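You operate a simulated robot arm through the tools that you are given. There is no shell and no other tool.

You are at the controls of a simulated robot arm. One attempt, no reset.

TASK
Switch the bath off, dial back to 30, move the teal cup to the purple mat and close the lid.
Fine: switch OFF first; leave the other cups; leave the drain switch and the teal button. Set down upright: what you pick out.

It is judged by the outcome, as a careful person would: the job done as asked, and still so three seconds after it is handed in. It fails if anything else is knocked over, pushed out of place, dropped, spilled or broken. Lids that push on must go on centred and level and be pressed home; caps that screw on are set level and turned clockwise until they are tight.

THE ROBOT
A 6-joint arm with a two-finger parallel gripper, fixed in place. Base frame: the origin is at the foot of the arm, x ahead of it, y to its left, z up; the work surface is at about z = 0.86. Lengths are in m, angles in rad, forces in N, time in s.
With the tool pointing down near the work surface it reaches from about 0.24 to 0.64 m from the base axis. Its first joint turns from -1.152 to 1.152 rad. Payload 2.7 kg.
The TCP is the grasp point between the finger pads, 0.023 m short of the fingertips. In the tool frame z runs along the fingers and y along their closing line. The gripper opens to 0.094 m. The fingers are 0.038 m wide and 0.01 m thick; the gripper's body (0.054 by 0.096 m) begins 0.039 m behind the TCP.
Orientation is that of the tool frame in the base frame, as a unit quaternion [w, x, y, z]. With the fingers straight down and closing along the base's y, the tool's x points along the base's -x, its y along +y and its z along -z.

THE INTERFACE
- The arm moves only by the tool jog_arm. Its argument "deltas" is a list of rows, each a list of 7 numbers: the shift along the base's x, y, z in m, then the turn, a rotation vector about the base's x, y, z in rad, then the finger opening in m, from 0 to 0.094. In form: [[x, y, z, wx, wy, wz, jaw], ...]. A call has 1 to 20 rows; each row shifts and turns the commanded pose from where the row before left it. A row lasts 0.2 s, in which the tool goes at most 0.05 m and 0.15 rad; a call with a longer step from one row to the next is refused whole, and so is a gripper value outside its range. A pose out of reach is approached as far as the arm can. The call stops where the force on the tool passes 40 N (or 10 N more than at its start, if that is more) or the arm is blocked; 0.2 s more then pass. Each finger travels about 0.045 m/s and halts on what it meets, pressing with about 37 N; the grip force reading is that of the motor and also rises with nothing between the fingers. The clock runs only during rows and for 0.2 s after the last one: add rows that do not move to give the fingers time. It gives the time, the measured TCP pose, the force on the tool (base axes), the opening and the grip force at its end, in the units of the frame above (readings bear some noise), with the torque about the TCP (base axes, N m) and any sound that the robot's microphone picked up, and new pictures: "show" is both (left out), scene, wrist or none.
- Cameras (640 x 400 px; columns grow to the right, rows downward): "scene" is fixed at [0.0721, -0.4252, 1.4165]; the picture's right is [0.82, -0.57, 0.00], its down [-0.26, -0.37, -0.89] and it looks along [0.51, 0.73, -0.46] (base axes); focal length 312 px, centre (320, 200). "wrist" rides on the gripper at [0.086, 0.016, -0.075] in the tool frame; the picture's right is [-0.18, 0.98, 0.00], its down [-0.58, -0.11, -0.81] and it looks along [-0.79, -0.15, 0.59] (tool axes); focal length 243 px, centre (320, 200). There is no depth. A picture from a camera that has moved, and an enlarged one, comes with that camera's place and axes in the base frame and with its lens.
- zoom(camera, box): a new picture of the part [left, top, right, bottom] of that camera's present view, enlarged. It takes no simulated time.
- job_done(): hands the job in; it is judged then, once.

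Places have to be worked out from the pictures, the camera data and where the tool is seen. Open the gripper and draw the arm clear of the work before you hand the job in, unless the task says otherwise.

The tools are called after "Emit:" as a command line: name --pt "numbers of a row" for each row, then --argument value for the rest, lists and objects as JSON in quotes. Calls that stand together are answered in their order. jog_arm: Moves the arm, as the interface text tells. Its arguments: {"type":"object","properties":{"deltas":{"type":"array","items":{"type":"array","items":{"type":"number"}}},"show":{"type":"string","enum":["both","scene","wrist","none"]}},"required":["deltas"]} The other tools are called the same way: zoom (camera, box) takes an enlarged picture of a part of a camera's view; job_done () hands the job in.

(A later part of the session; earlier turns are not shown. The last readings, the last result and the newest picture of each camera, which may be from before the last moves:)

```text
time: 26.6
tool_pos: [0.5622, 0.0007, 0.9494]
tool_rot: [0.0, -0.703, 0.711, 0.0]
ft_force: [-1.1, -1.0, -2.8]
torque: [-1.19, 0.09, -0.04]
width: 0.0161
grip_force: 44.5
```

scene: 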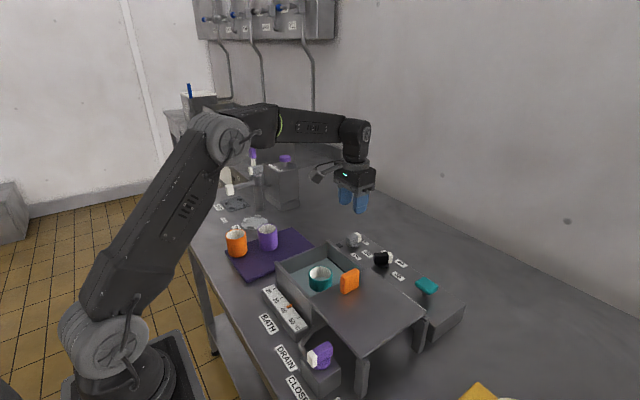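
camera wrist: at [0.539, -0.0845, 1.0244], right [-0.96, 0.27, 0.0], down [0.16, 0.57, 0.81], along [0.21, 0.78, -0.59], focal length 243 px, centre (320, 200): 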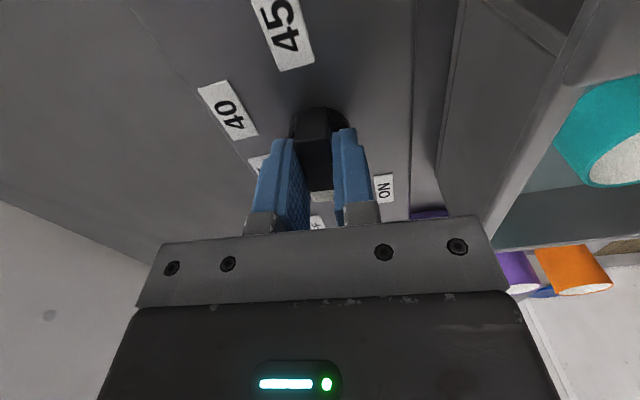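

Yaw is 89° with no resisting torque. I release, rise straight up and check the pointer.

Emit:
jog_arm --pt "0 0 0 0 0 0 0.03" --pt "0 0 0 0 0 0 0.045" --pt "0 0 0 0 0 0 0.045" --pt "0 0 0.03 0 0 0 0.045" --pt "0 0 0.04 0 0 0 0.045" --pt "0 0 0.04 0 0 0 0.045" --pt "0 0 0.04 0 0 0 0.045" --pt "0 0 0 0 0 0 0.045" --show "both"

Emit:
zoom --camera "scene" --box '[325, 220, 421, 280]'

Emit:
zoom --camera "wrist" --box '[240, 20, 400, 140]'

```text
time: 28.4
tool_pos: [0.5626, 0.0032, 1.0993]
tool_rot: [0.0, -0.702, 0.712, 0.001]
ft_force: [0.3, 0.0, -0.1]
torque: [0.0, 0.0, 0.02]
width: 0.045
grip_force: 0.0
camera wrist: at [0.5452, -0.0836, 1.1746], right [-0.98, 0.2, 0.0], down [0.12, 0.58, 0.81], along [0.16, 0.79, -0.59], focal length 243 px, centre (320, 200)
```

scene: 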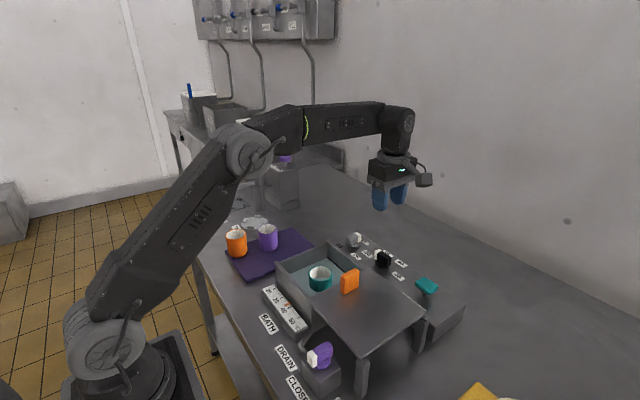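
wrist: 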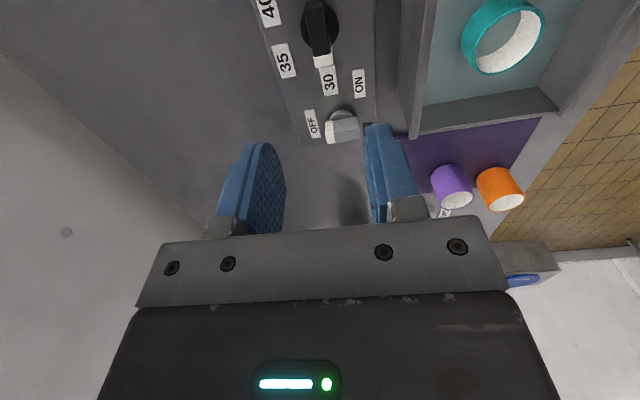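

```text
6.67 times, centred on (373, 250) of scene
camera zoom: at [0.0721, -0.4252, 1.4165], right [0.82, -0.57, 0.0], down [-0.26, -0.37, -0.89], along [0.51, 0.73, -0.46], focal length 2082 px, centre (-33, -133)
```

zoom: 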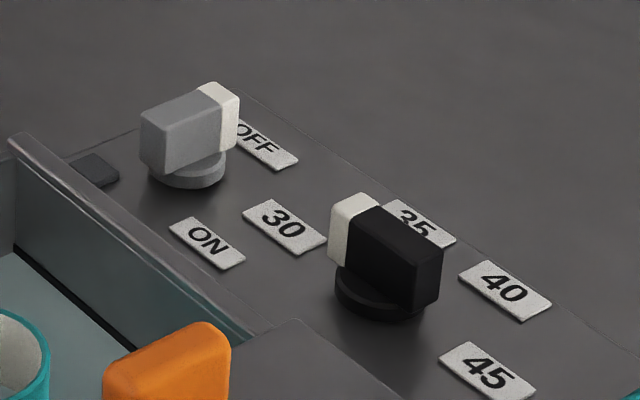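

```text
3.33 times, centred on (320, 80) of wrist
camera zoom: at [0.5452, -0.0836, 1.1746], right [-0.98, 0.2, 0.0], down [0.12, 0.58, 0.81], along [0.16, 0.79, -0.59], focal length 809 px, centre (320, 600)
```

zoom: 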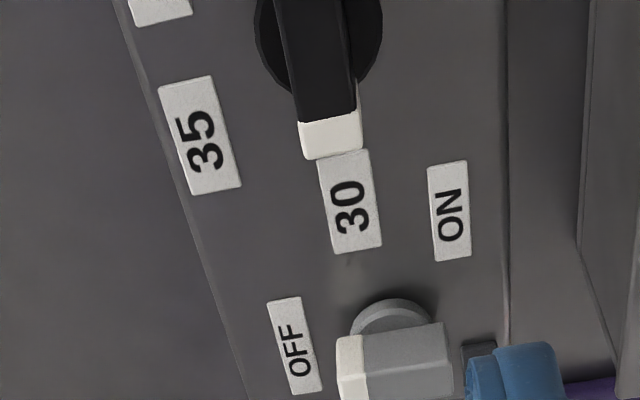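

The dial points squarely at 30 and the switch at OFF. Next is the teal cup, which I triangulate at about (0.399, 0.041) with its rim at about z = 0.93 and 55 mm wide. I rotate back to yaw 0 (fingers closing along y, camera away from the lid knob) and hover above it.

Emit:
jog_arm --pt "-0.0149 0.0034 0 0 0 -0.1415 0.055" --pt "-0.0149 0.0034 0 0 0 -0.1415 0.065" --pt "-0.0149 0.0034 0 0 0 -0.1415 0.075" --pt "-0.0149 0.0034 0 0 0 -0.1415 0.08" --pt "-0.0149 0.0034 0 0 0 -0.1415 0.08" --pt "-0.0149 0.0034 0 0 0 -0.1415 0.08" --pt "-0.0149 0.0034 0 0 0 -0.1415 0.08" --pt "-0.0149 0.0034 0 0 0 -0.1415 0.08" --pt "-0.0149 0.0034 0 0 0 -0.1415 0.08" --pt "-0.0149 0.0034 0 0 0 -0.1415 0.08" --pt "-0.0149 0.0034 0 0 0 -0.1415 0.08" --pt "0 0 0 0 0 0 0.08" --show "both"

Emit:
zoom --camera "wrist" --box '[220, 0, 420, 125]'

```text
time: 31.0
tool_pos: [0.3972, 0.0384, 1.1005]
tool_rot: [0.0, 0.001, 1.0, 0.0]
ft_force: [0.3, -0.2, -0.1]
torque: [-0.02, 0.02, 0.02]
width: 0.0799
grip_force: 0.2
camera wrist: at [0.3115, 0.0541, 1.1755], right [0.19, 0.98, 0.0], down [0.58, -0.11, 0.81], along [0.79, -0.15, -0.59], focal length 243 px, centre (320, 200)
```

scene: 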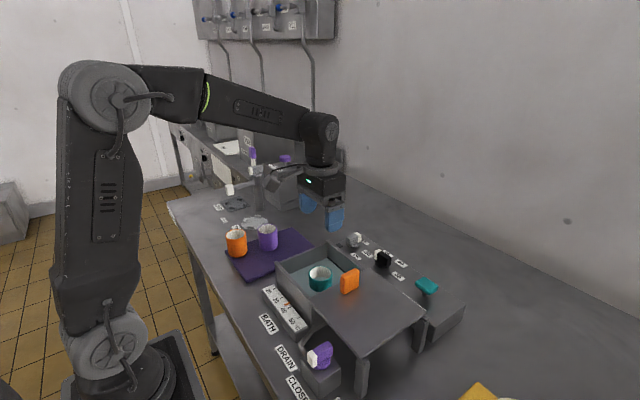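
wrist: 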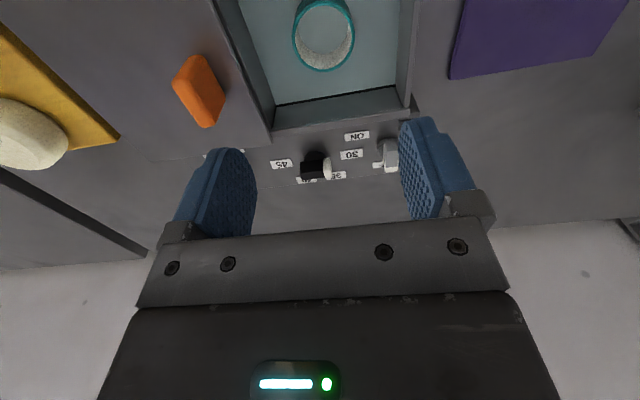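

```text
3.20 times, centred on (320, 62) of wrist
camera zoom: at [0.3115, 0.0541, 1.1755], right [0.19, 0.98, 0.0], down [0.58, -0.11, 0.81], along [0.79, -0.15, -0.59], focal length 776 px, centre (320, 640)
```

zoom: 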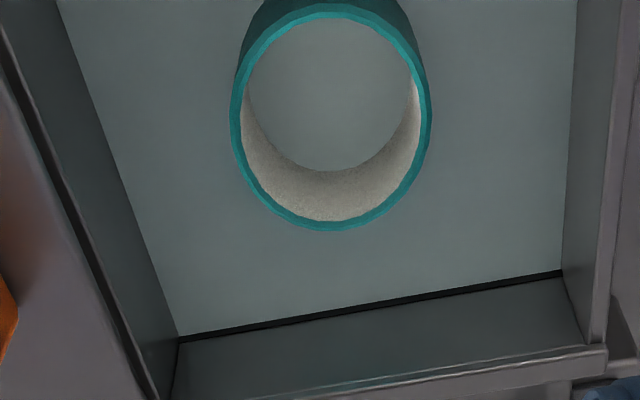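

The cup's rim centre refines to about (0.3985, 0.041, 0.935), with clear space to the lid edge and the +y wall. I align over it and lower until the fingertips are just above rim height to verify.

Emit:
jog_arm --pt "0.0013 0.0025 -0.03 0 0 0 0.078" --pt "0 0 -0.04 0 0 0 0.076" --pt "0 0 -0.04 0 0 0 0.076" --pt "0 0 -0.025 0 0 0 0.076" --pt "0 0 0 0 0 0 0.076" --show "both"

Emit:
zoom --camera "wrist" --box '[160, 60, 480, 260]'

```text
time: 32.2
tool_pos: [0.397, 0.0406, 0.966]
tool_rot: [0.001, 0.0, 1.0, 0.001]
ft_force: [0.0, 0.0, 0.1]
torque: [0.03, 0.02, 0.01]
width: 0.0759
grip_force: 0.0
camera wrist: at [0.3116, 0.0574, 1.0403], right [0.18, 0.98, 0.0], down [0.58, -0.11, 0.81], along [0.79, -0.15, -0.59], focal length 243 px, centre (320, 200)
```

scene: 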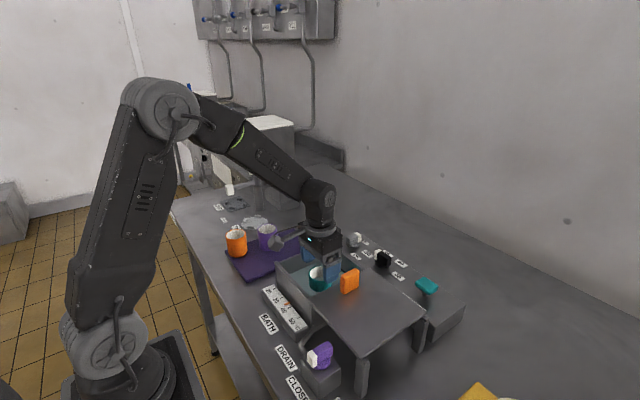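
wrist: 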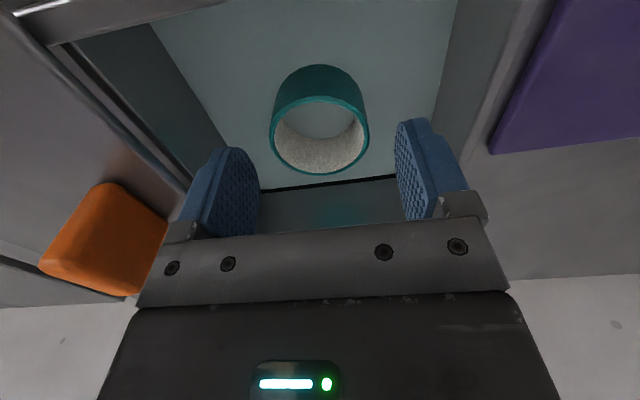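

```text
2.00 times, centred on (320, 160) of wrist
camera zoom: at [0.3116, 0.0574, 1.0403], right [0.18, 0.98, 0.0], down [0.58, -0.11, 0.81], along [0.79, -0.15, -0.59], focal length 485 px, centre (320, 280)
```

zoom: 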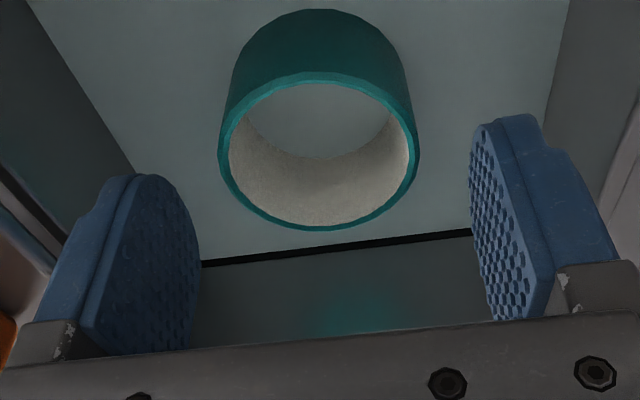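

The cup is centred between the fingers to about 1 mm. I lower to TCP z of about 0.92 and close gently on its sides.

Emit:
jog_arm --pt "0 0 -0.02 0 0 0 0.076" --pt "0 0 -0.015 0 0 0 0.076" --pt "0 0 -0.011 0 0 0 0.076" --pt "0 0 0 0 0 0 0.076" --show "wrist"

```text
time: 33.2
tool_pos: [0.3981, 0.0396, 0.9194]
tool_rot: [0.001, 0.0, 1.0, 0.001]
ft_force: [0.3, -0.3, 0.5]
torque: [0.02, -0.02, 0.02]
width: 0.0759
grip_force: 0.0
camera wrist: at [0.3124, 0.056, 0.9944], right [0.18, 0.98, 0.0], down [0.58, -0.11, 0.81], along [0.79, -0.15, -0.59], focal length 243 px, centre (320, 200)
```

wrist: 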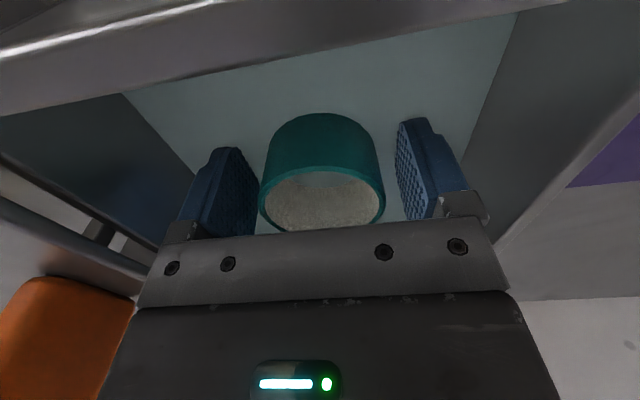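

Emit:
jog_arm --pt "0 0 0 0 0 0 0.066" --pt "0 0 0 0 0 0 0.058" --pt "0 0 0 0 0 0 0.05" --pt "0 0 0 0 0 0 0.046" --pt "0 0 0 0 0 0 0.046" --show "wrist"

```text
time: 34.4
tool_pos: [0.3976, 0.0392, 0.9198]
tool_rot: [0.001, -0.001, 1.0, 0.0]
ft_force: [-0.4, -0.4, 0.2]
torque: [0.0, 0.03, 0.0]
width: 0.0535
grip_force: 37.3
camera wrist: at [0.3124, 0.056, 0.9946], right [0.18, 0.98, 0.0], down [0.58, -0.11, 0.81], along [0.79, -0.15, -0.59], focal length 243 px, centre (320, 200)
```

wrist: 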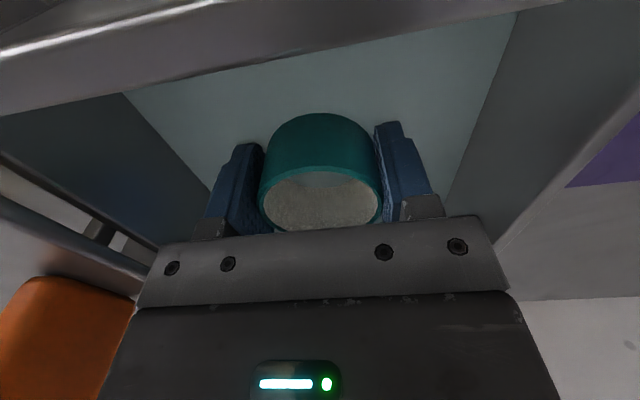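

The cup is held at 53.5 mm width with 37 N. I lift slowly and straight up, then look.

Emit:
jog_arm --pt "0 0 0.01 0 0 0 0.046" --pt "0 0 0.02 0 0 0 0.046" --pt "0 0 0.025 0 0 0 0.046" --pt "0 0 0.025 0 0 0 0.046" --pt "0 0 0.025 0 0 0 0.046" --pt "0 0 0 0 0 0 0.046" --show "both"

Emit:
zoom --camera "scene" --box '[220, 190, 400, 310]'

```text
time: 35.8
tool_pos: [0.4013, 0.0391, 1.0263]
tool_rot: [0.0, 0.0, 1.0, 0.0]
ft_force: [0.0, -0.8, -1.5]
torque: [-0.01, -0.01, 0.02]
width: 0.0536
grip_force: 37.2
camera wrist: at [0.3148, 0.056, 1.1014], right [0.18, 0.98, 0.0], down [0.58, -0.11, 0.81], along [0.79, -0.15, -0.59], focal length 243 px, centre (320, 200)
```

scene: 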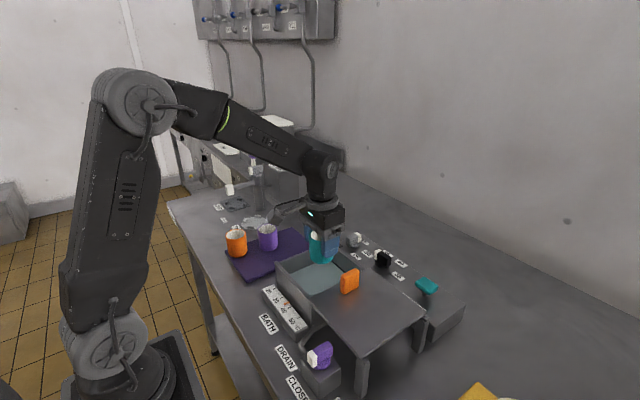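
wrist: 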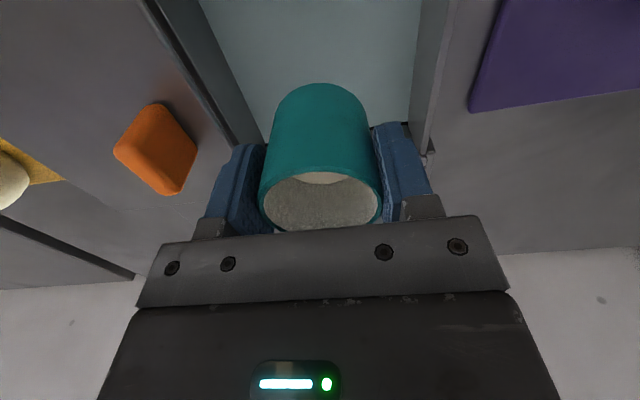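

```text
3.33 times, centred on (310, 250) of scene
camera zoom: at [0.0721, -0.4252, 1.4165], right [0.82, -0.57, 0.0], down [-0.26, -0.37, -0.89], along [0.51, 0.73, -0.46], focal length 1041 px, centre (353, 33)
```

zoom: 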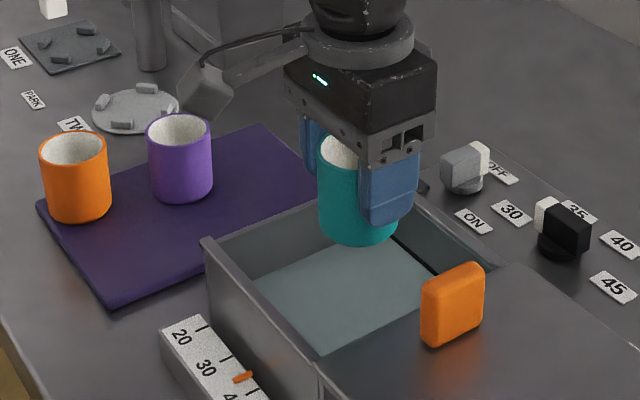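

The cup is lifted cleanly: about 55 mm tall, bottom about 42 mm below the TCP. The mat spans roughly x 0.27–0.50, y 0.18–0.34, with the purple cup near (0.386, 0.296). I carry the cup level, above the wall and cups, to a free spot near (0.445, 0.228).

Emit:
jog_arm --pt "0.003 0.012 0.0 0 0 0 0.046" --pt "0.006 0.025 0.0 0 0 0 0.046" --pt "0.007 0.03 0 0 0 0 0.046" --pt "0.008 0.032 0 0 0 0 0.046" --pt "0.007 0.032 0 0 0 0 0.046" --pt "0.006 0.028 0 0 0 0 0.046" --pt "0.005 0.02 0 0 0 0 0.046" --pt "0.003 0.01 0 0 0 0 0.046" --pt "0 0 0 0 0 0 0.046" --show "both"

Emit:
zoom --camera "scene" --box '[220, 170, 370, 270]'

```text
time: 37.8
tool_pos: [0.4463, 0.229, 1.0232]
tool_rot: [0.002, 0.0, 1.0, 0.0]
ft_force: [0.4, 0.2, -0.5]
torque: [0.0, 0.02, -0.02]
width: 0.0537
grip_force: 37.2
camera wrist: at [0.3604, 0.247, 1.0986], right [0.18, 0.98, 0.0], down [0.58, -0.11, 0.81], along [0.79, -0.15, -0.59], focal length 243 px, centre (320, 200)
```

scene: 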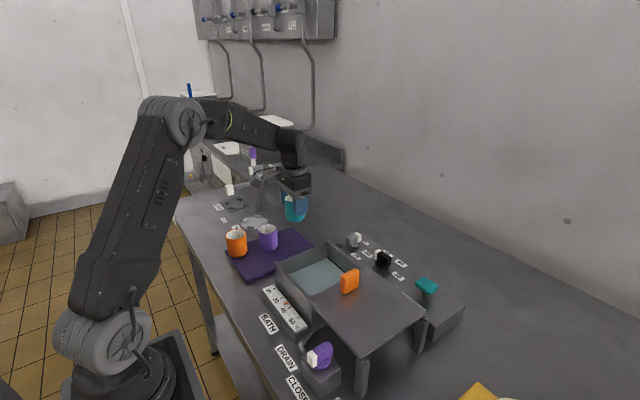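
wrist: 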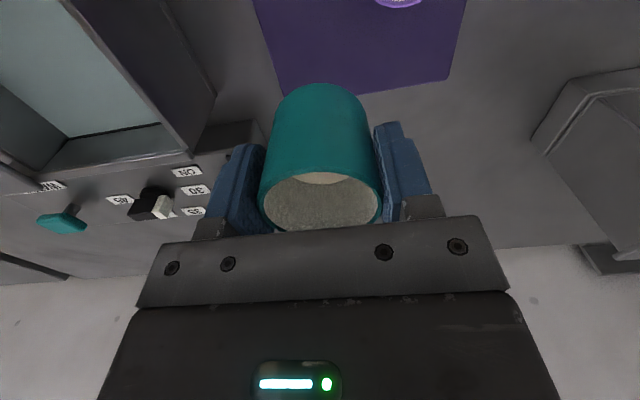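

```text
4.00 times, centred on (295, 220) of scene
camera zoom: at [0.0721, -0.4251, 1.4165], right [0.82, -0.57, 0.0], down [-0.26, -0.37, -0.89], along [0.51, 0.73, -0.46], focal length 1249 px, centre (420, 120)
```

zoom: 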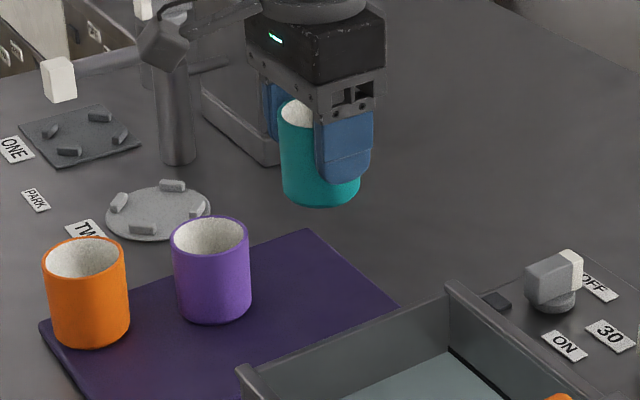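

The free area is confirmed: the mat's far edge is x ≈ 0.495 and its -y edge is y ≈ 0.185, and the purple cup is well to the side. I lower to about 2 cm above expected contact and look.

Emit:
jog_arm --pt "0 0 -0.02 0 0 0 0.046" --pt "0 0 -0.03 0 0 0 0.046" --pt "0 0 -0.025 0 0 0 0.046" --pt "0 0 -0.015 0 0 0 0.046" --pt "0 0 -0.006 0 0 0 0.046" --pt "0 0 0 0 0 0 0.046" --show "both"

Emit:
zoom --camera "scene" --box '[220, 190, 370, 290]'

```text
time: 39.2
tool_pos: [0.444, 0.2294, 0.9286]
tool_rot: [0.001, -0.001, 1.0, 0.0]
ft_force: [-0.7, -0.3, -1.6]
torque: [-0.02, -0.01, -0.01]
width: 0.0534
grip_force: 36.4
camera wrist: at [0.3576, 0.2452, 1.0034], right [0.18, 0.98, 0.0], down [0.58, -0.11, 0.81], along [0.79, -0.15, -0.59], focal length 243 px, centre (320, 200)
```

scene: 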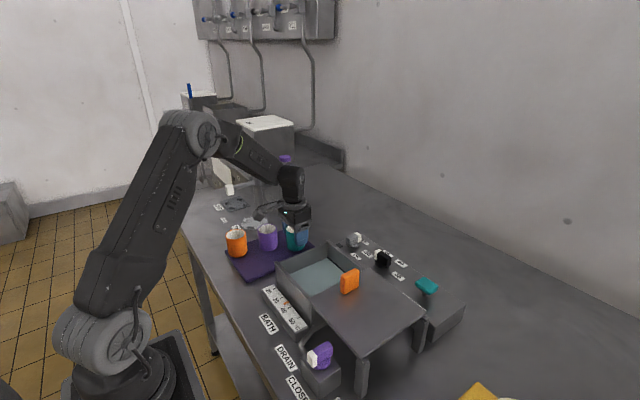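
wrist: 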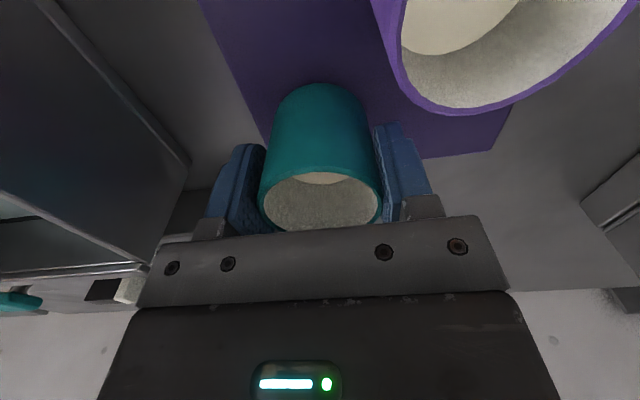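

```text
4.00 times, centred on (295, 240) of scene
camera zoom: at [0.0721, -0.4251, 1.4165], right [0.82, -0.57, 0.0], down [-0.26, -0.37, -0.89], along [0.51, 0.73, -0.46], focal length 1249 px, centre (420, 40)
```

zoom: 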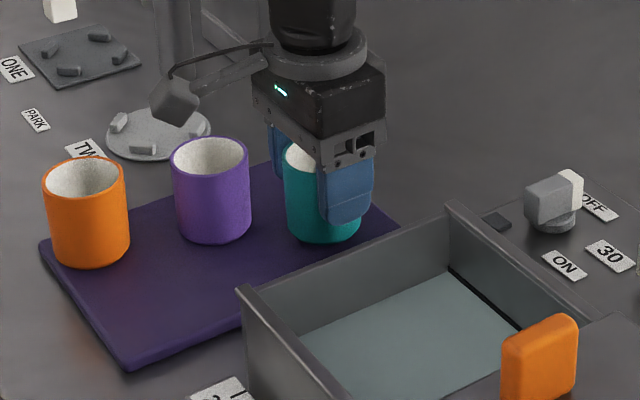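

About 2 cm to go by estimate. I lower in small steps and read the vertical force for contact.

Emit:
jog_arm --pt "0 0 -0.004 0 0 0 0.046" --pt "0 0 -0.004 0 0 0 0.046" --pt "0 0 -0.003 0 0 0 0.046" --pt "0 0 0 0 0 0 0.046" --show "none"

Emit:
zoom --camera "scene" --box '[270, 210, 330, 260]'

```text
time: 40.2
tool_pos: [0.4452, 0.2309, 0.919]
tool_rot: [0.003, 0.0, 1.0, 0.002]
ft_force: [-4.7, -3.3, 23.0]
torque: [-0.14, 0.27, -0.12]
width: 0.0537
grip_force: 37.0
```

```text
8.00 times, centred on (300, 235) of scene
camera zoom: at [0.0717, -0.4254, 1.4164], right [0.82, -0.57, 0.0], down [-0.26, -0.37, -0.89], along [0.51, 0.73, -0.46], focal length 2499 px, centre (480, -80)
```

zoom: 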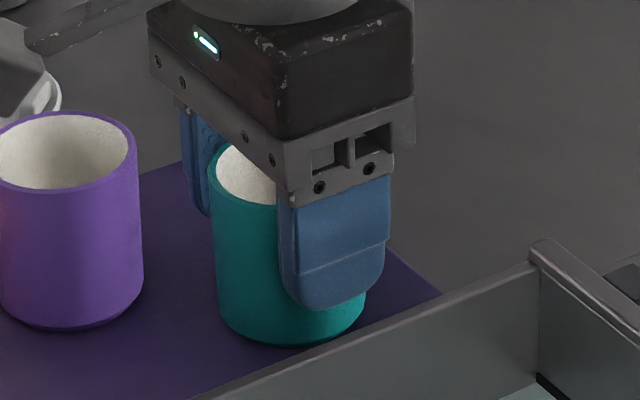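

There is a 23 N upward force with almost no torque, so the cup's base is on the mat directly under the tool. I ease up 1.6 mm to relieve the pressing, then open.

Emit:
jog_arm --pt "0 0 0.0016 0 0 0 0.046" --pt "0 0 0 0 0 0 0.046" --show "none"

```text
time: 40.8
tool_pos: [0.4466, 0.2297, 0.9193]
tool_rot: [0.003, 0.0, 1.0, 0.002]
ft_force: [1.2, 2.8, 17.9]
torque: [0.12, -0.09, -0.03]
width: 0.0535
grip_force: 36.9
```

Emit:
jog_arm --pt "0 0 0.0015 0 0 0 0.046" --pt "0 0 0.0015 0 0 0 0.046" --pt "0 0 0 0 0 0 0.046" --show "none"

```text
time: 41.6
tool_pos: [0.4441, 0.228, 0.9184]
tool_rot: [-0.002, 0.0, 1.0, 0.0]
ft_force: [-1.4, 0.0, -0.3]
torque: [0.01, 0.01, -0.01]
width: 0.0536
grip_force: 36.6
```

The force is back to zero, so the cup is within about 1–2 mm of the mat. I lower 1.5 mm for light contact.

Emit:
jog_arm --pt "0 0 -0.0008 0 0 0 0.046" --pt "0 0 -0.0007 0 0 0 0.046" --pt "0 0 0 0 0 0 0.046" --show "none"

```text
time: 42.4
tool_pos: [0.4448, 0.228, 0.9193]
tool_rot: [0.001, 0.0, 1.0, 0.0]
ft_force: [1.2, 0.5, -0.1]
torque: [-0.01, 0.02, -0.01]
width: 0.0533
grip_force: 36.8
```

Emit:
jog_arm --pt "0 0 -0.0008 0 0 0 0.046" --pt "0 0 0 0 0 0 0.046" --show "none"

```text
time: 43.0
tool_pos: [0.4456, 0.2294, 0.9188]
tool_rot: [0.002, 0.0, 1.0, 0.001]
ft_force: [-0.9, 0.4, -0.2]
torque: [-0.02, -0.02, -0.03]
width: 0.0537
grip_force: 37.3
```

No contact force yet, so I lower another millimetre.

Emit:
jog_arm --pt "0 0 -0.001 0 0 0 0.046" --pt "0 0 0 0 0 0 0.046" --show "none"

```text
time: 43.6
tool_pos: [0.4453, 0.2296, 0.9188]
tool_rot: [0.002, 0.0, 1.0, 0.0]
ft_force: [-3.4, -1.8, 11.3]
torque: [0.0, 0.07, -0.01]
width: 0.0533
grip_force: 36.9
```

Light contact now (11 N), with the cup seated on the mat and the tool vertical. I open the fingers slowly and check.

Emit:
jog_arm --pt "0 0 0.0004 0 0 0 0.05" --pt "0 0 0 0 0 0 0.055" --pt "0 0 0 0 0 0 0.06" --pt "0 0 0 0 0 0 0.066" --pt "0 0 0 0 0 0 0.07" --pt "0 0 0 0 0 0 0.07" --show "both"

Emit:
zoom --camera "scene" --box '[240, 200, 340, 270]'

```text
time: 45.0
tool_pos: [0.4446, 0.2289, 0.9182]
tool_rot: [0.001, 0.001, 1.0, 0.001]
ft_force: [-0.3, -0.4, 0.3]
torque: [0.01, 0.01, -0.01]
width: 0.07
grip_force: 0.0
camera wrist: at [0.3587, 0.2458, 0.9931], right [0.18, 0.98, 0.0], down [0.58, -0.11, 0.81], along [0.79, -0.15, -0.59], focal length 243 px, centre (320, 200)
```

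scene: 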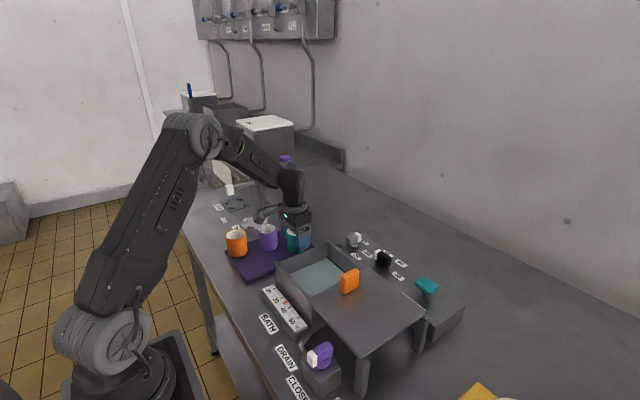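
wrist: 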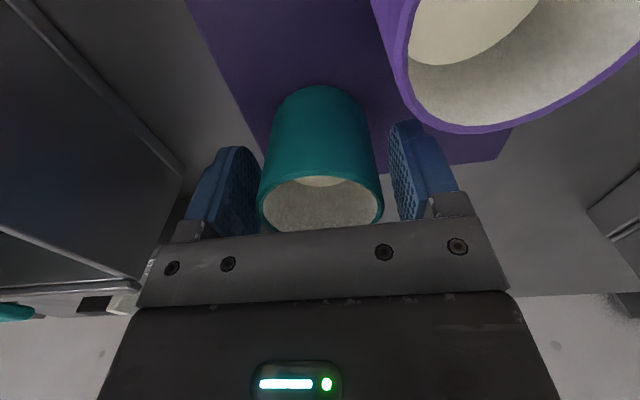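

```text
5.71 times, centred on (290, 235) of scene
camera zoom: at [0.0721, -0.4252, 1.4165], right [0.82, -0.57, 0.0], down [-0.26, -0.37, -0.89], along [0.51, 0.73, -0.46], focal length 1785 px, centre (491, 0)
```

zoom: 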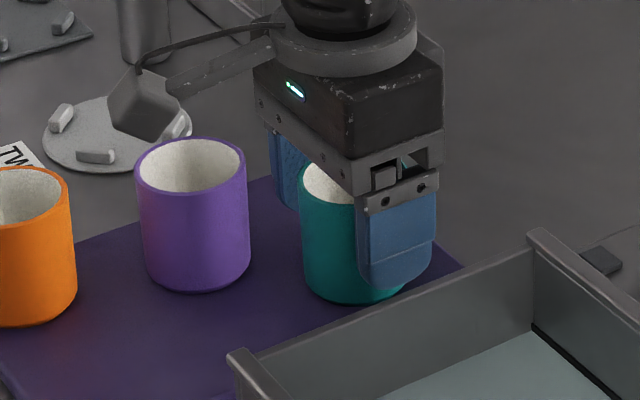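

The cup stands upright on the mat and both fingers are clear of it. I rise straight up, well above the cups.

Emit:
jog_arm --pt "0 0 0.015 0 0 0 0.07" --pt "0 0 0.03 0 0 0 0.07" --pt "0 0 0.04 0 0 0 0.07" --pt "0 0 0.045 0 0 0 0.07" --pt "0 0 0.045 0 0 0 0.07" --pt "0 0 0 0 0 0 0.07" --show "both"

Emit:
zoom --camera "scene" --box '[220, 200, 380, 300]'

Emit:
zoom --camera "scene" --box '[270, 240, 462, 380]'

```text
time: 46.4
tool_pos: [0.4434, 0.2305, 1.0952]
tool_rot: [0.002, 0.0, 1.0, 0.001]
ft_force: [-0.3, 0.3, 0.0]
torque: [0.02, -0.01, -0.03]
width: 0.0702
grip_force: 0.0
camera wrist: at [0.3569, 0.2478, 1.1693], right [0.18, 0.98, 0.0], down [0.58, -0.11, 0.81], along [0.79, -0.15, -0.59], focal length 243 px, centre (320, 200)
```

scene: 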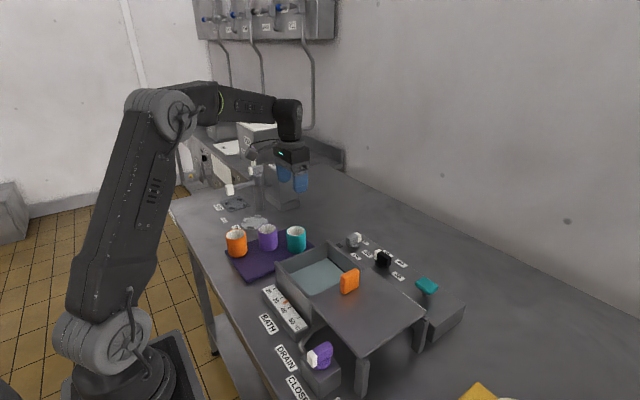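
wrist: 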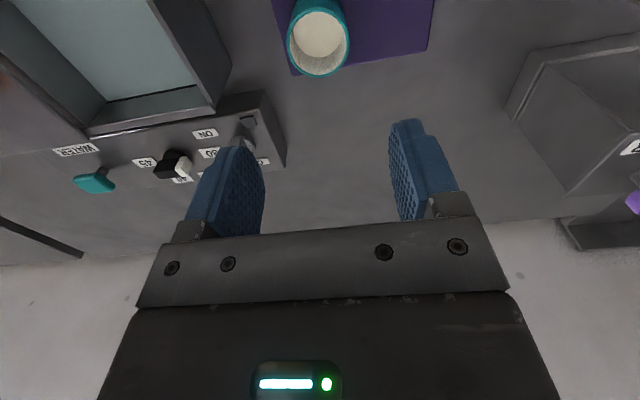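

```text
4.00 times, centred on (300, 250) of scene
camera zoom: at [0.0721, -0.4252, 1.4165], right [0.82, -0.57, 0.0], down [-0.26, -0.37, -0.89], along [0.51, 0.73, -0.46], focal length 1249 px, centre (400, 0)
```

zoom: 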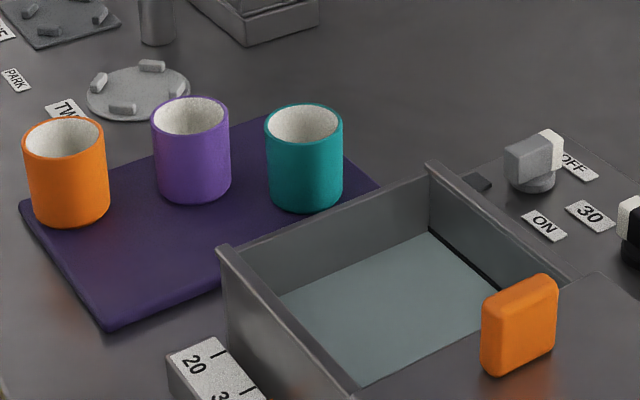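

```text
2.86 times, centred on (366, 310) of scene
camera zoom: at [0.0721, -0.4252, 1.4165], right [0.82, -0.57, 0.0], down [-0.26, -0.37, -0.89], along [0.51, 0.73, -0.46], focal length 892 px, centre (189, -114)
```

zoom: 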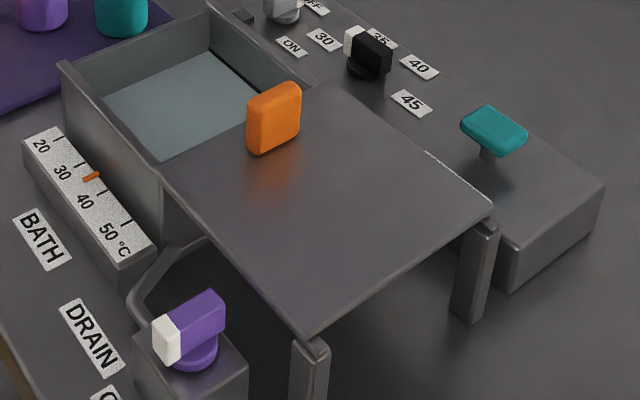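

The cup is upright on the mat, clear of the others, and the thermometer marker is already dropping. I now study the lid, its handle and what it runs on.

Emit:
zoom --camera "scene" --box '[296, 270, 376, 320]'

Emit:
zoom --camera "scene" --box '[340, 290, 468, 390]'

Emit:
zoom --camera "scene" --box '[268, 232, 348, 282]'

Emit:
zoom --camera "scene" --box '[330, 245, 394, 285]'

```text
8.00 times, centred on (336, 295) of scene
camera zoom: at [0.0721, -0.4252, 1.4165], right [0.82, -0.57, 0.0], down [-0.26, -0.37, -0.89], along [0.51, 0.73, -0.46], focal length 2499 px, centre (192, -560)
```

zoom: 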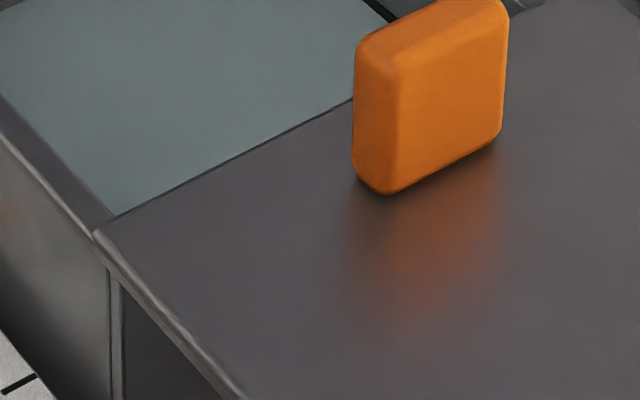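

```text
4.00 times, centred on (404, 340) of scene
camera zoom: at [0.0721, -0.4252, 1.4165], right [0.82, -0.57, 0.0], down [-0.26, -0.37, -0.89], along [0.51, 0.73, -0.46], focal length 1249 px, centre (-16, -360)
```

zoom: 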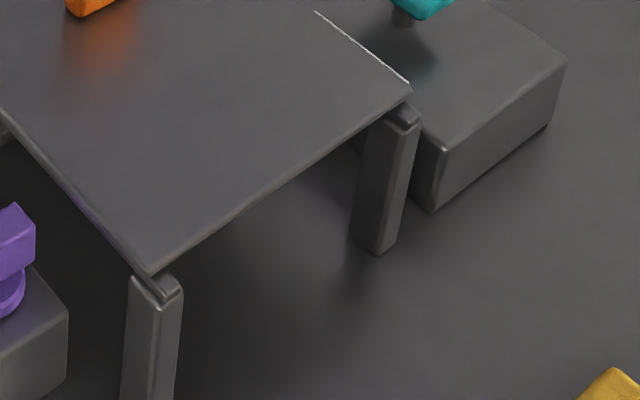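

```text
8.00 times, centred on (308, 257) of scene
camera zoom: at [0.0721, -0.4252, 1.4165], right [0.82, -0.57, 0.0], down [-0.26, -0.37, -0.89], along [0.51, 0.73, -0.46], focal length 2499 px, centre (416, -256)
```

zoom: 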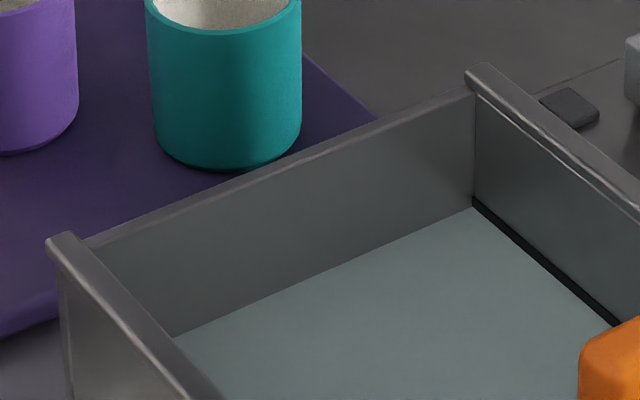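

```text
10.00 times, centred on (362, 265) of scene
camera zoom: at [0.0721, -0.4252, 1.4165], right [0.82, -0.57, 0.0], down [-0.26, -0.37, -0.89], along [0.51, 0.73, -0.46], focal length 3123 px, centre (-100, -450)
```

zoom: 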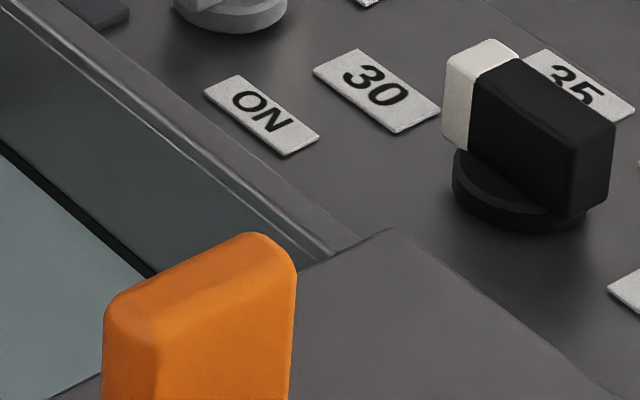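

The lid is a plate at about z = 0.955 on two rails running along y from the posts onto the bath's side walls, so it closes by sliding +y about 0.145 m. Its orange handle is a slab near (0.404, -0.060), thin along y, which suits the present finger orientation. I travel high to above the handle.

Emit:
jog_arm --pt "-0.004 -0.03 0 0 0 0 0.06" --pt "-0.006 -0.045 0 0 0 0 0.06" --pt "-0.006 -0.045 0 0 0 0 0.055" --pt "-0.006 -0.045 0 0 0 0 0.055" --pt "-0.006 -0.045 0 0 0 0 0.055" --pt "-0.006 -0.045 0 0 0 0 0.055" --pt "-0.005 -0.034 0 0 0 0 0.055" --pt "0 0 0 0 0 0 0.055" --show "both"

Emit:
zoom --camera "wrist" --box '[220, 0, 420, 125]'

```text
time: 48.2
tool_pos: [0.4012, -0.0582, 1.0982]
tool_rot: [0.001, 0.0, 1.0, -0.001]
ft_force: [-0.4, 0.6, 1.5]
torque: [-0.04, -0.03, 0.01]
width: 0.0551
grip_force: 0.1
camera wrist: at [0.3154, -0.0413, 1.1725], right [0.18, 0.98, 0.0], down [0.58, -0.11, 0.81], along [0.79, -0.15, -0.59], focal length 243 px, centre (320, 200)
```

scene: 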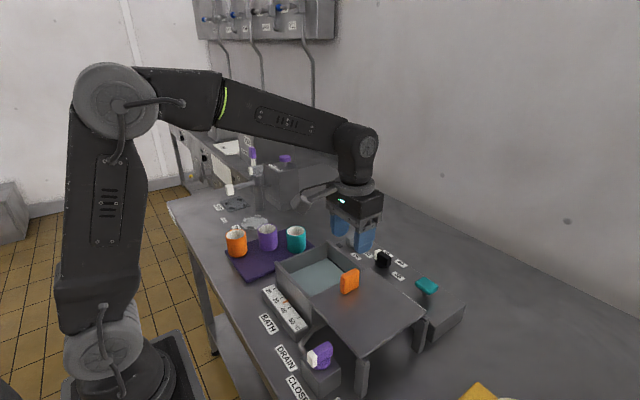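
wrist: 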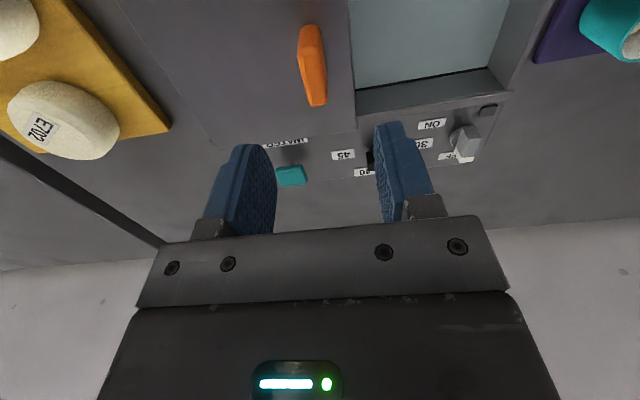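

```text
3.20 times, centred on (320, 62) of wrist
camera zoom: at [0.3154, -0.0413, 1.1725], right [0.18, 0.98, 0.0], down [0.58, -0.11, 0.81], along [0.79, -0.15, -0.59], focal length 776 px, centre (320, 640)
```

zoom: 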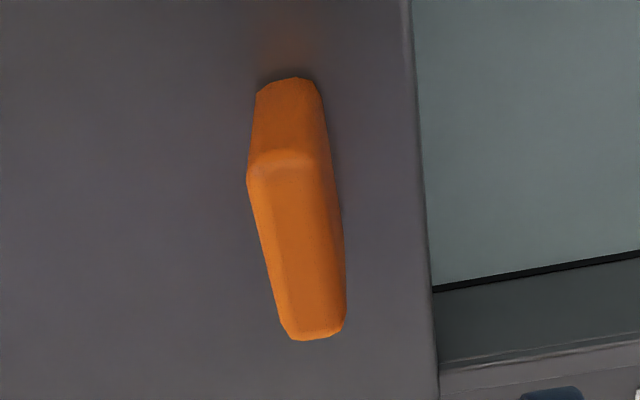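

The handle measures x 0.386–0.425, y centre about -0.062, thickness about 16 mm, top at about z = 0.995. I centre over it and lower so the fingertips sit just above its top for a check.

Emit:
jog_arm --pt "0.004 -0.0035 -0.02 0 0 0 0.05" --pt "0 0 -0.03 0 0 0 0.045" --pt "0 0 -0.012 0 0 0 0.045" --pt "0 0 0 0 0 0 0.045" --pt "0 0 0 0 0 0 0.045" --show "wrist"

Emit:
zoom --camera "wrist" --box '[200, 40, 440, 220]'

```text
time: 49.4
tool_pos: [0.4099, -0.0631, 1.0332]
tool_rot: [0.0, 0.0, 1.0, -0.001]
ft_force: [-0.3, 0.4, -0.4]
torque: [0.01, 0.0, 0.01]
width: 0.0451
grip_force: 0.1
camera wrist: at [0.3235, -0.046, 1.1079], right [0.18, 0.98, 0.0], down [0.58, -0.11, 0.81], along [0.79, -0.15, -0.59], focal length 243 px, centre (320, 200)
```

wrist: 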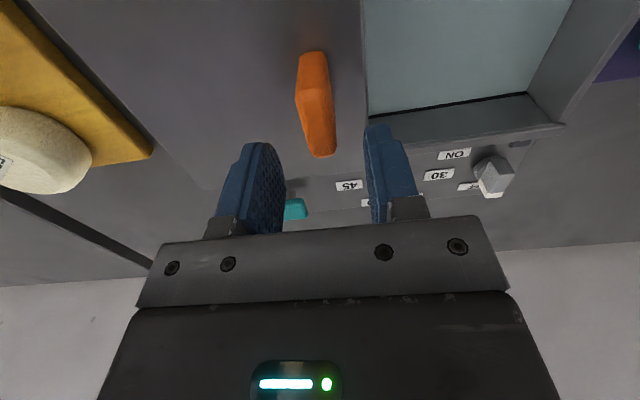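

```text
2.22 times, centred on (320, 130) of wrist
camera zoom: at [0.3235, -0.046, 1.1079], right [0.18, 0.98, 0.0], down [0.58, -0.11, 0.81], along [0.79, -0.15, -0.59], focal length 539 px, centre (320, 356)
```

zoom: 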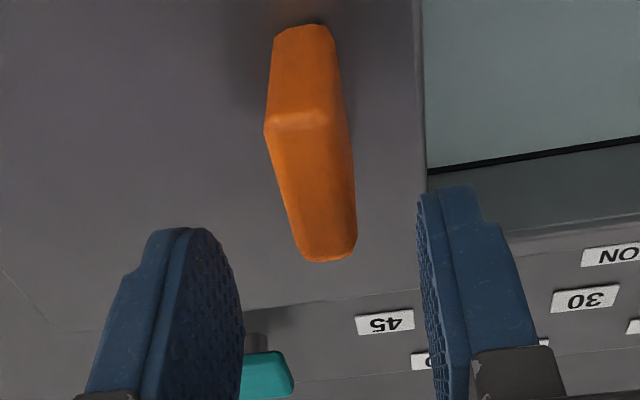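

The handle is centred under the fingers to within 1 mm. I descend 42 mm so the tips straddle it just above the lid, then close.

Emit:
jog_arm --pt "0 0 -0.015 0 0 0 0.045" --pt "0 0 -0.015 0 0 0 0.045" --pt "0 0 -0.012 0 0 0 0.045" --pt "0 0 0 0 0 0 0.045" --show "wrist"

Emit:
zoom --camera "scene" --box '[310, 220, 400, 310]'

```text
time: 50.4
tool_pos: [0.4095, -0.0621, 0.99]
tool_rot: [0.001, 0.0, 1.0, 0.0]
ft_force: [0.4, 0.1, -0.8]
torque: [-0.03, -0.04, 0.0]
width: 0.0448
grip_force: 0.1
camera wrist: at [0.3233, -0.0455, 1.0656], right [0.18, 0.98, 0.0], down [0.58, -0.11, 0.81], along [0.79, -0.15, -0.59], focal length 243 px, centre (320, 200)
```

wrist: 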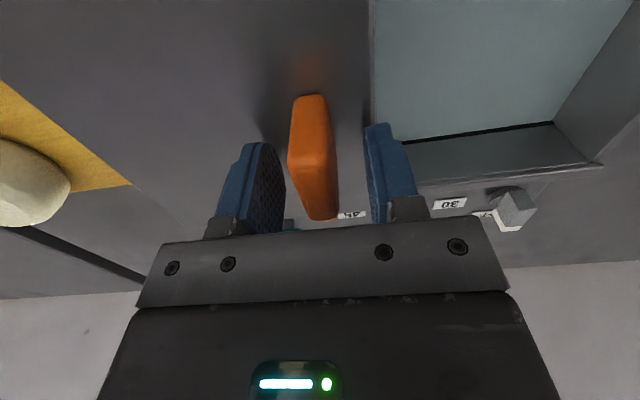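

```text
4.44 times, centred on (355, 265) of scene
camera zoom: at [0.0721, -0.4252, 1.4165], right [0.82, -0.57, 0.0], down [-0.26, -0.37, -0.89], along [0.51, 0.73, -0.46], focal length 1388 px, centre (164, -89)
```

zoom: 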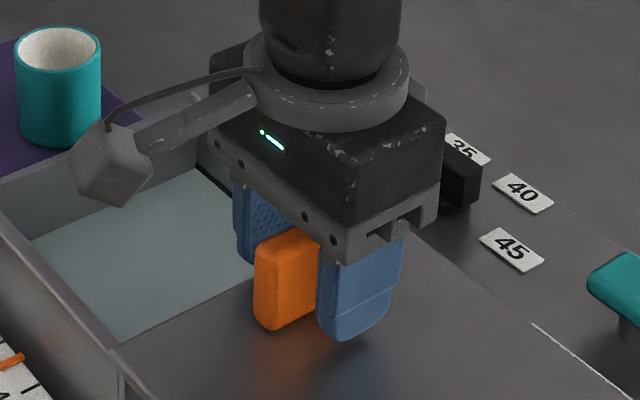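

Fingers straddle the handle with the tips clear of the lid. I close on it.

Emit:
jog_arm --pt "0 0 0 0 0 0 0.034" --pt "0 0 0 0 0 0 0.024" --pt "0 0 0 0 0 0 0.013" --pt "0 0 0 0 0 0 0.013" --pt "0 0 0 0 0 0 0.013" --show "wrist"

```text
time: 51.6
tool_pos: [0.4093, -0.0623, 0.9899]
tool_rot: [0.0, 0.0, 1.0, -0.001]
ft_force: [-0.4, 2.0, -0.7]
torque: [-0.32, -0.11, 0.03]
width: 0.0157
grip_force: 44.9
camera wrist: at [0.3233, -0.0454, 1.0658], right [0.18, 0.98, 0.0], down [0.58, -0.11, 0.81], along [0.79, -0.15, -0.59], focal length 243 px, centre (320, 200)
```

wrist: 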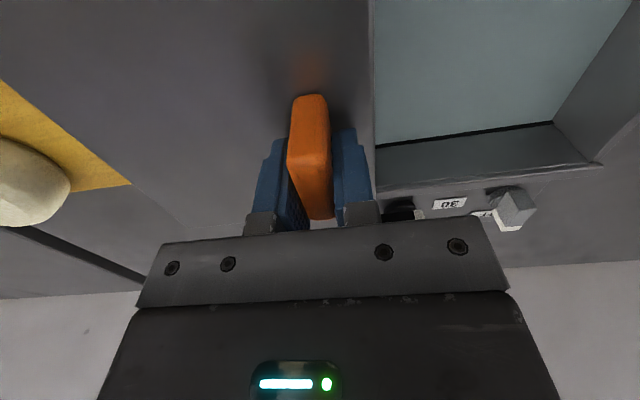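

The handle is gripped (15.7 mm, 45 N). I slide +y by 2 cm gently to feel the rail.

Emit:
jog_arm --pt "0 0.004 0 0 0 0 0.013" --pt "0 0.008 0 0 0 0 0.013" --pt "0 0.008 0 0 0 0 0.013" --pt "0 0 0 0 0 0 0.013" --show "both"

Emit:
zoom --camera "scene" --box '[270, 230, 440, 350]'

```text
time: 52.6
tool_pos: [0.4091, -0.0433, 0.9899]
tool_rot: [0.001, 0.0, 1.0, -0.001]
ft_force: [-16.9, 0.0, 14.6]
torque: [-0.27, -0.65, 0.04]
width: 0.0158
grip_force: 44.8
camera wrist: at [0.3234, -0.0259, 1.0659], right [0.18, 0.98, 0.0], down [0.58, -0.11, 0.81], along [0.79, -0.15, -0.59], focal length 243 px, centre (320, 200)
```

scene: 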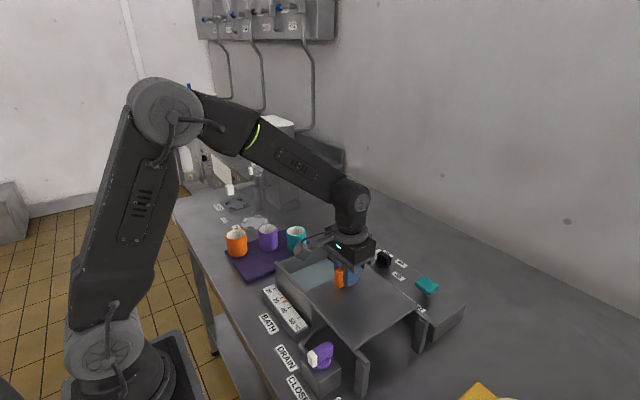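
wrist: 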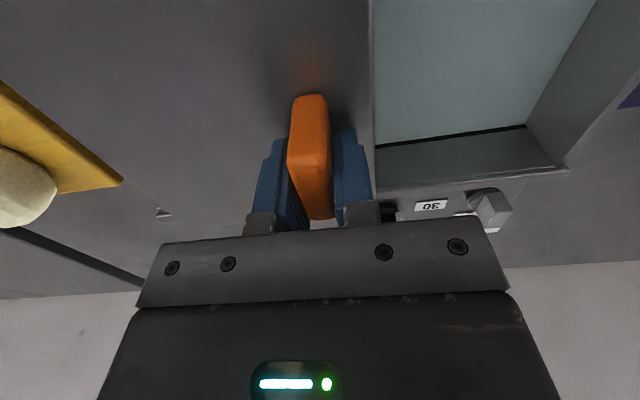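

```text
3.33 times, centred on (355, 290) of scene
camera zoom: at [0.0714, -0.4251, 1.4165], right [0.82, -0.57, 0.0], down [-0.26, -0.37, -0.89], along [0.51, 0.73, -0.46], focal length 1041 px, centre (203, -100)
```

zoom: 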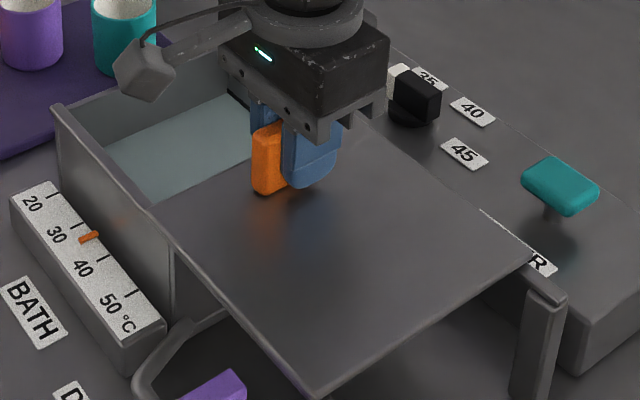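

The lid slides along its rails and the rail ends are now visible at the posts. I relieve the side load by shifting slightly -x and up, and continue +y.

Emit:
jog_arm --pt "-0.0008 0.006 0.0008 0 0 0 0.013" --pt "-0.0004 0.01 0.0004 0 0 0 0.013" --pt "0 0.012 0 0 0 0 0.013" --pt "0 0.012 0 0 0 0 0.013" --pt "0 0 0 0 0 0 0.013" --show "scene"

```text
time: 53.8
tool_pos: [0.4105, -0.001, 0.9905]
tool_rot: [0.001, 0.0, 1.0, 0.001]
ft_force: [9.7, -0.8, -9.3]
torque: [-0.48, 0.92, -0.03]
width: 0.0163
grip_force: 45.2
```

scene: 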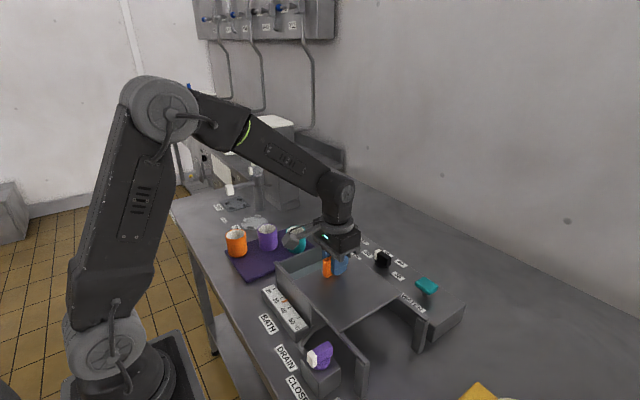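

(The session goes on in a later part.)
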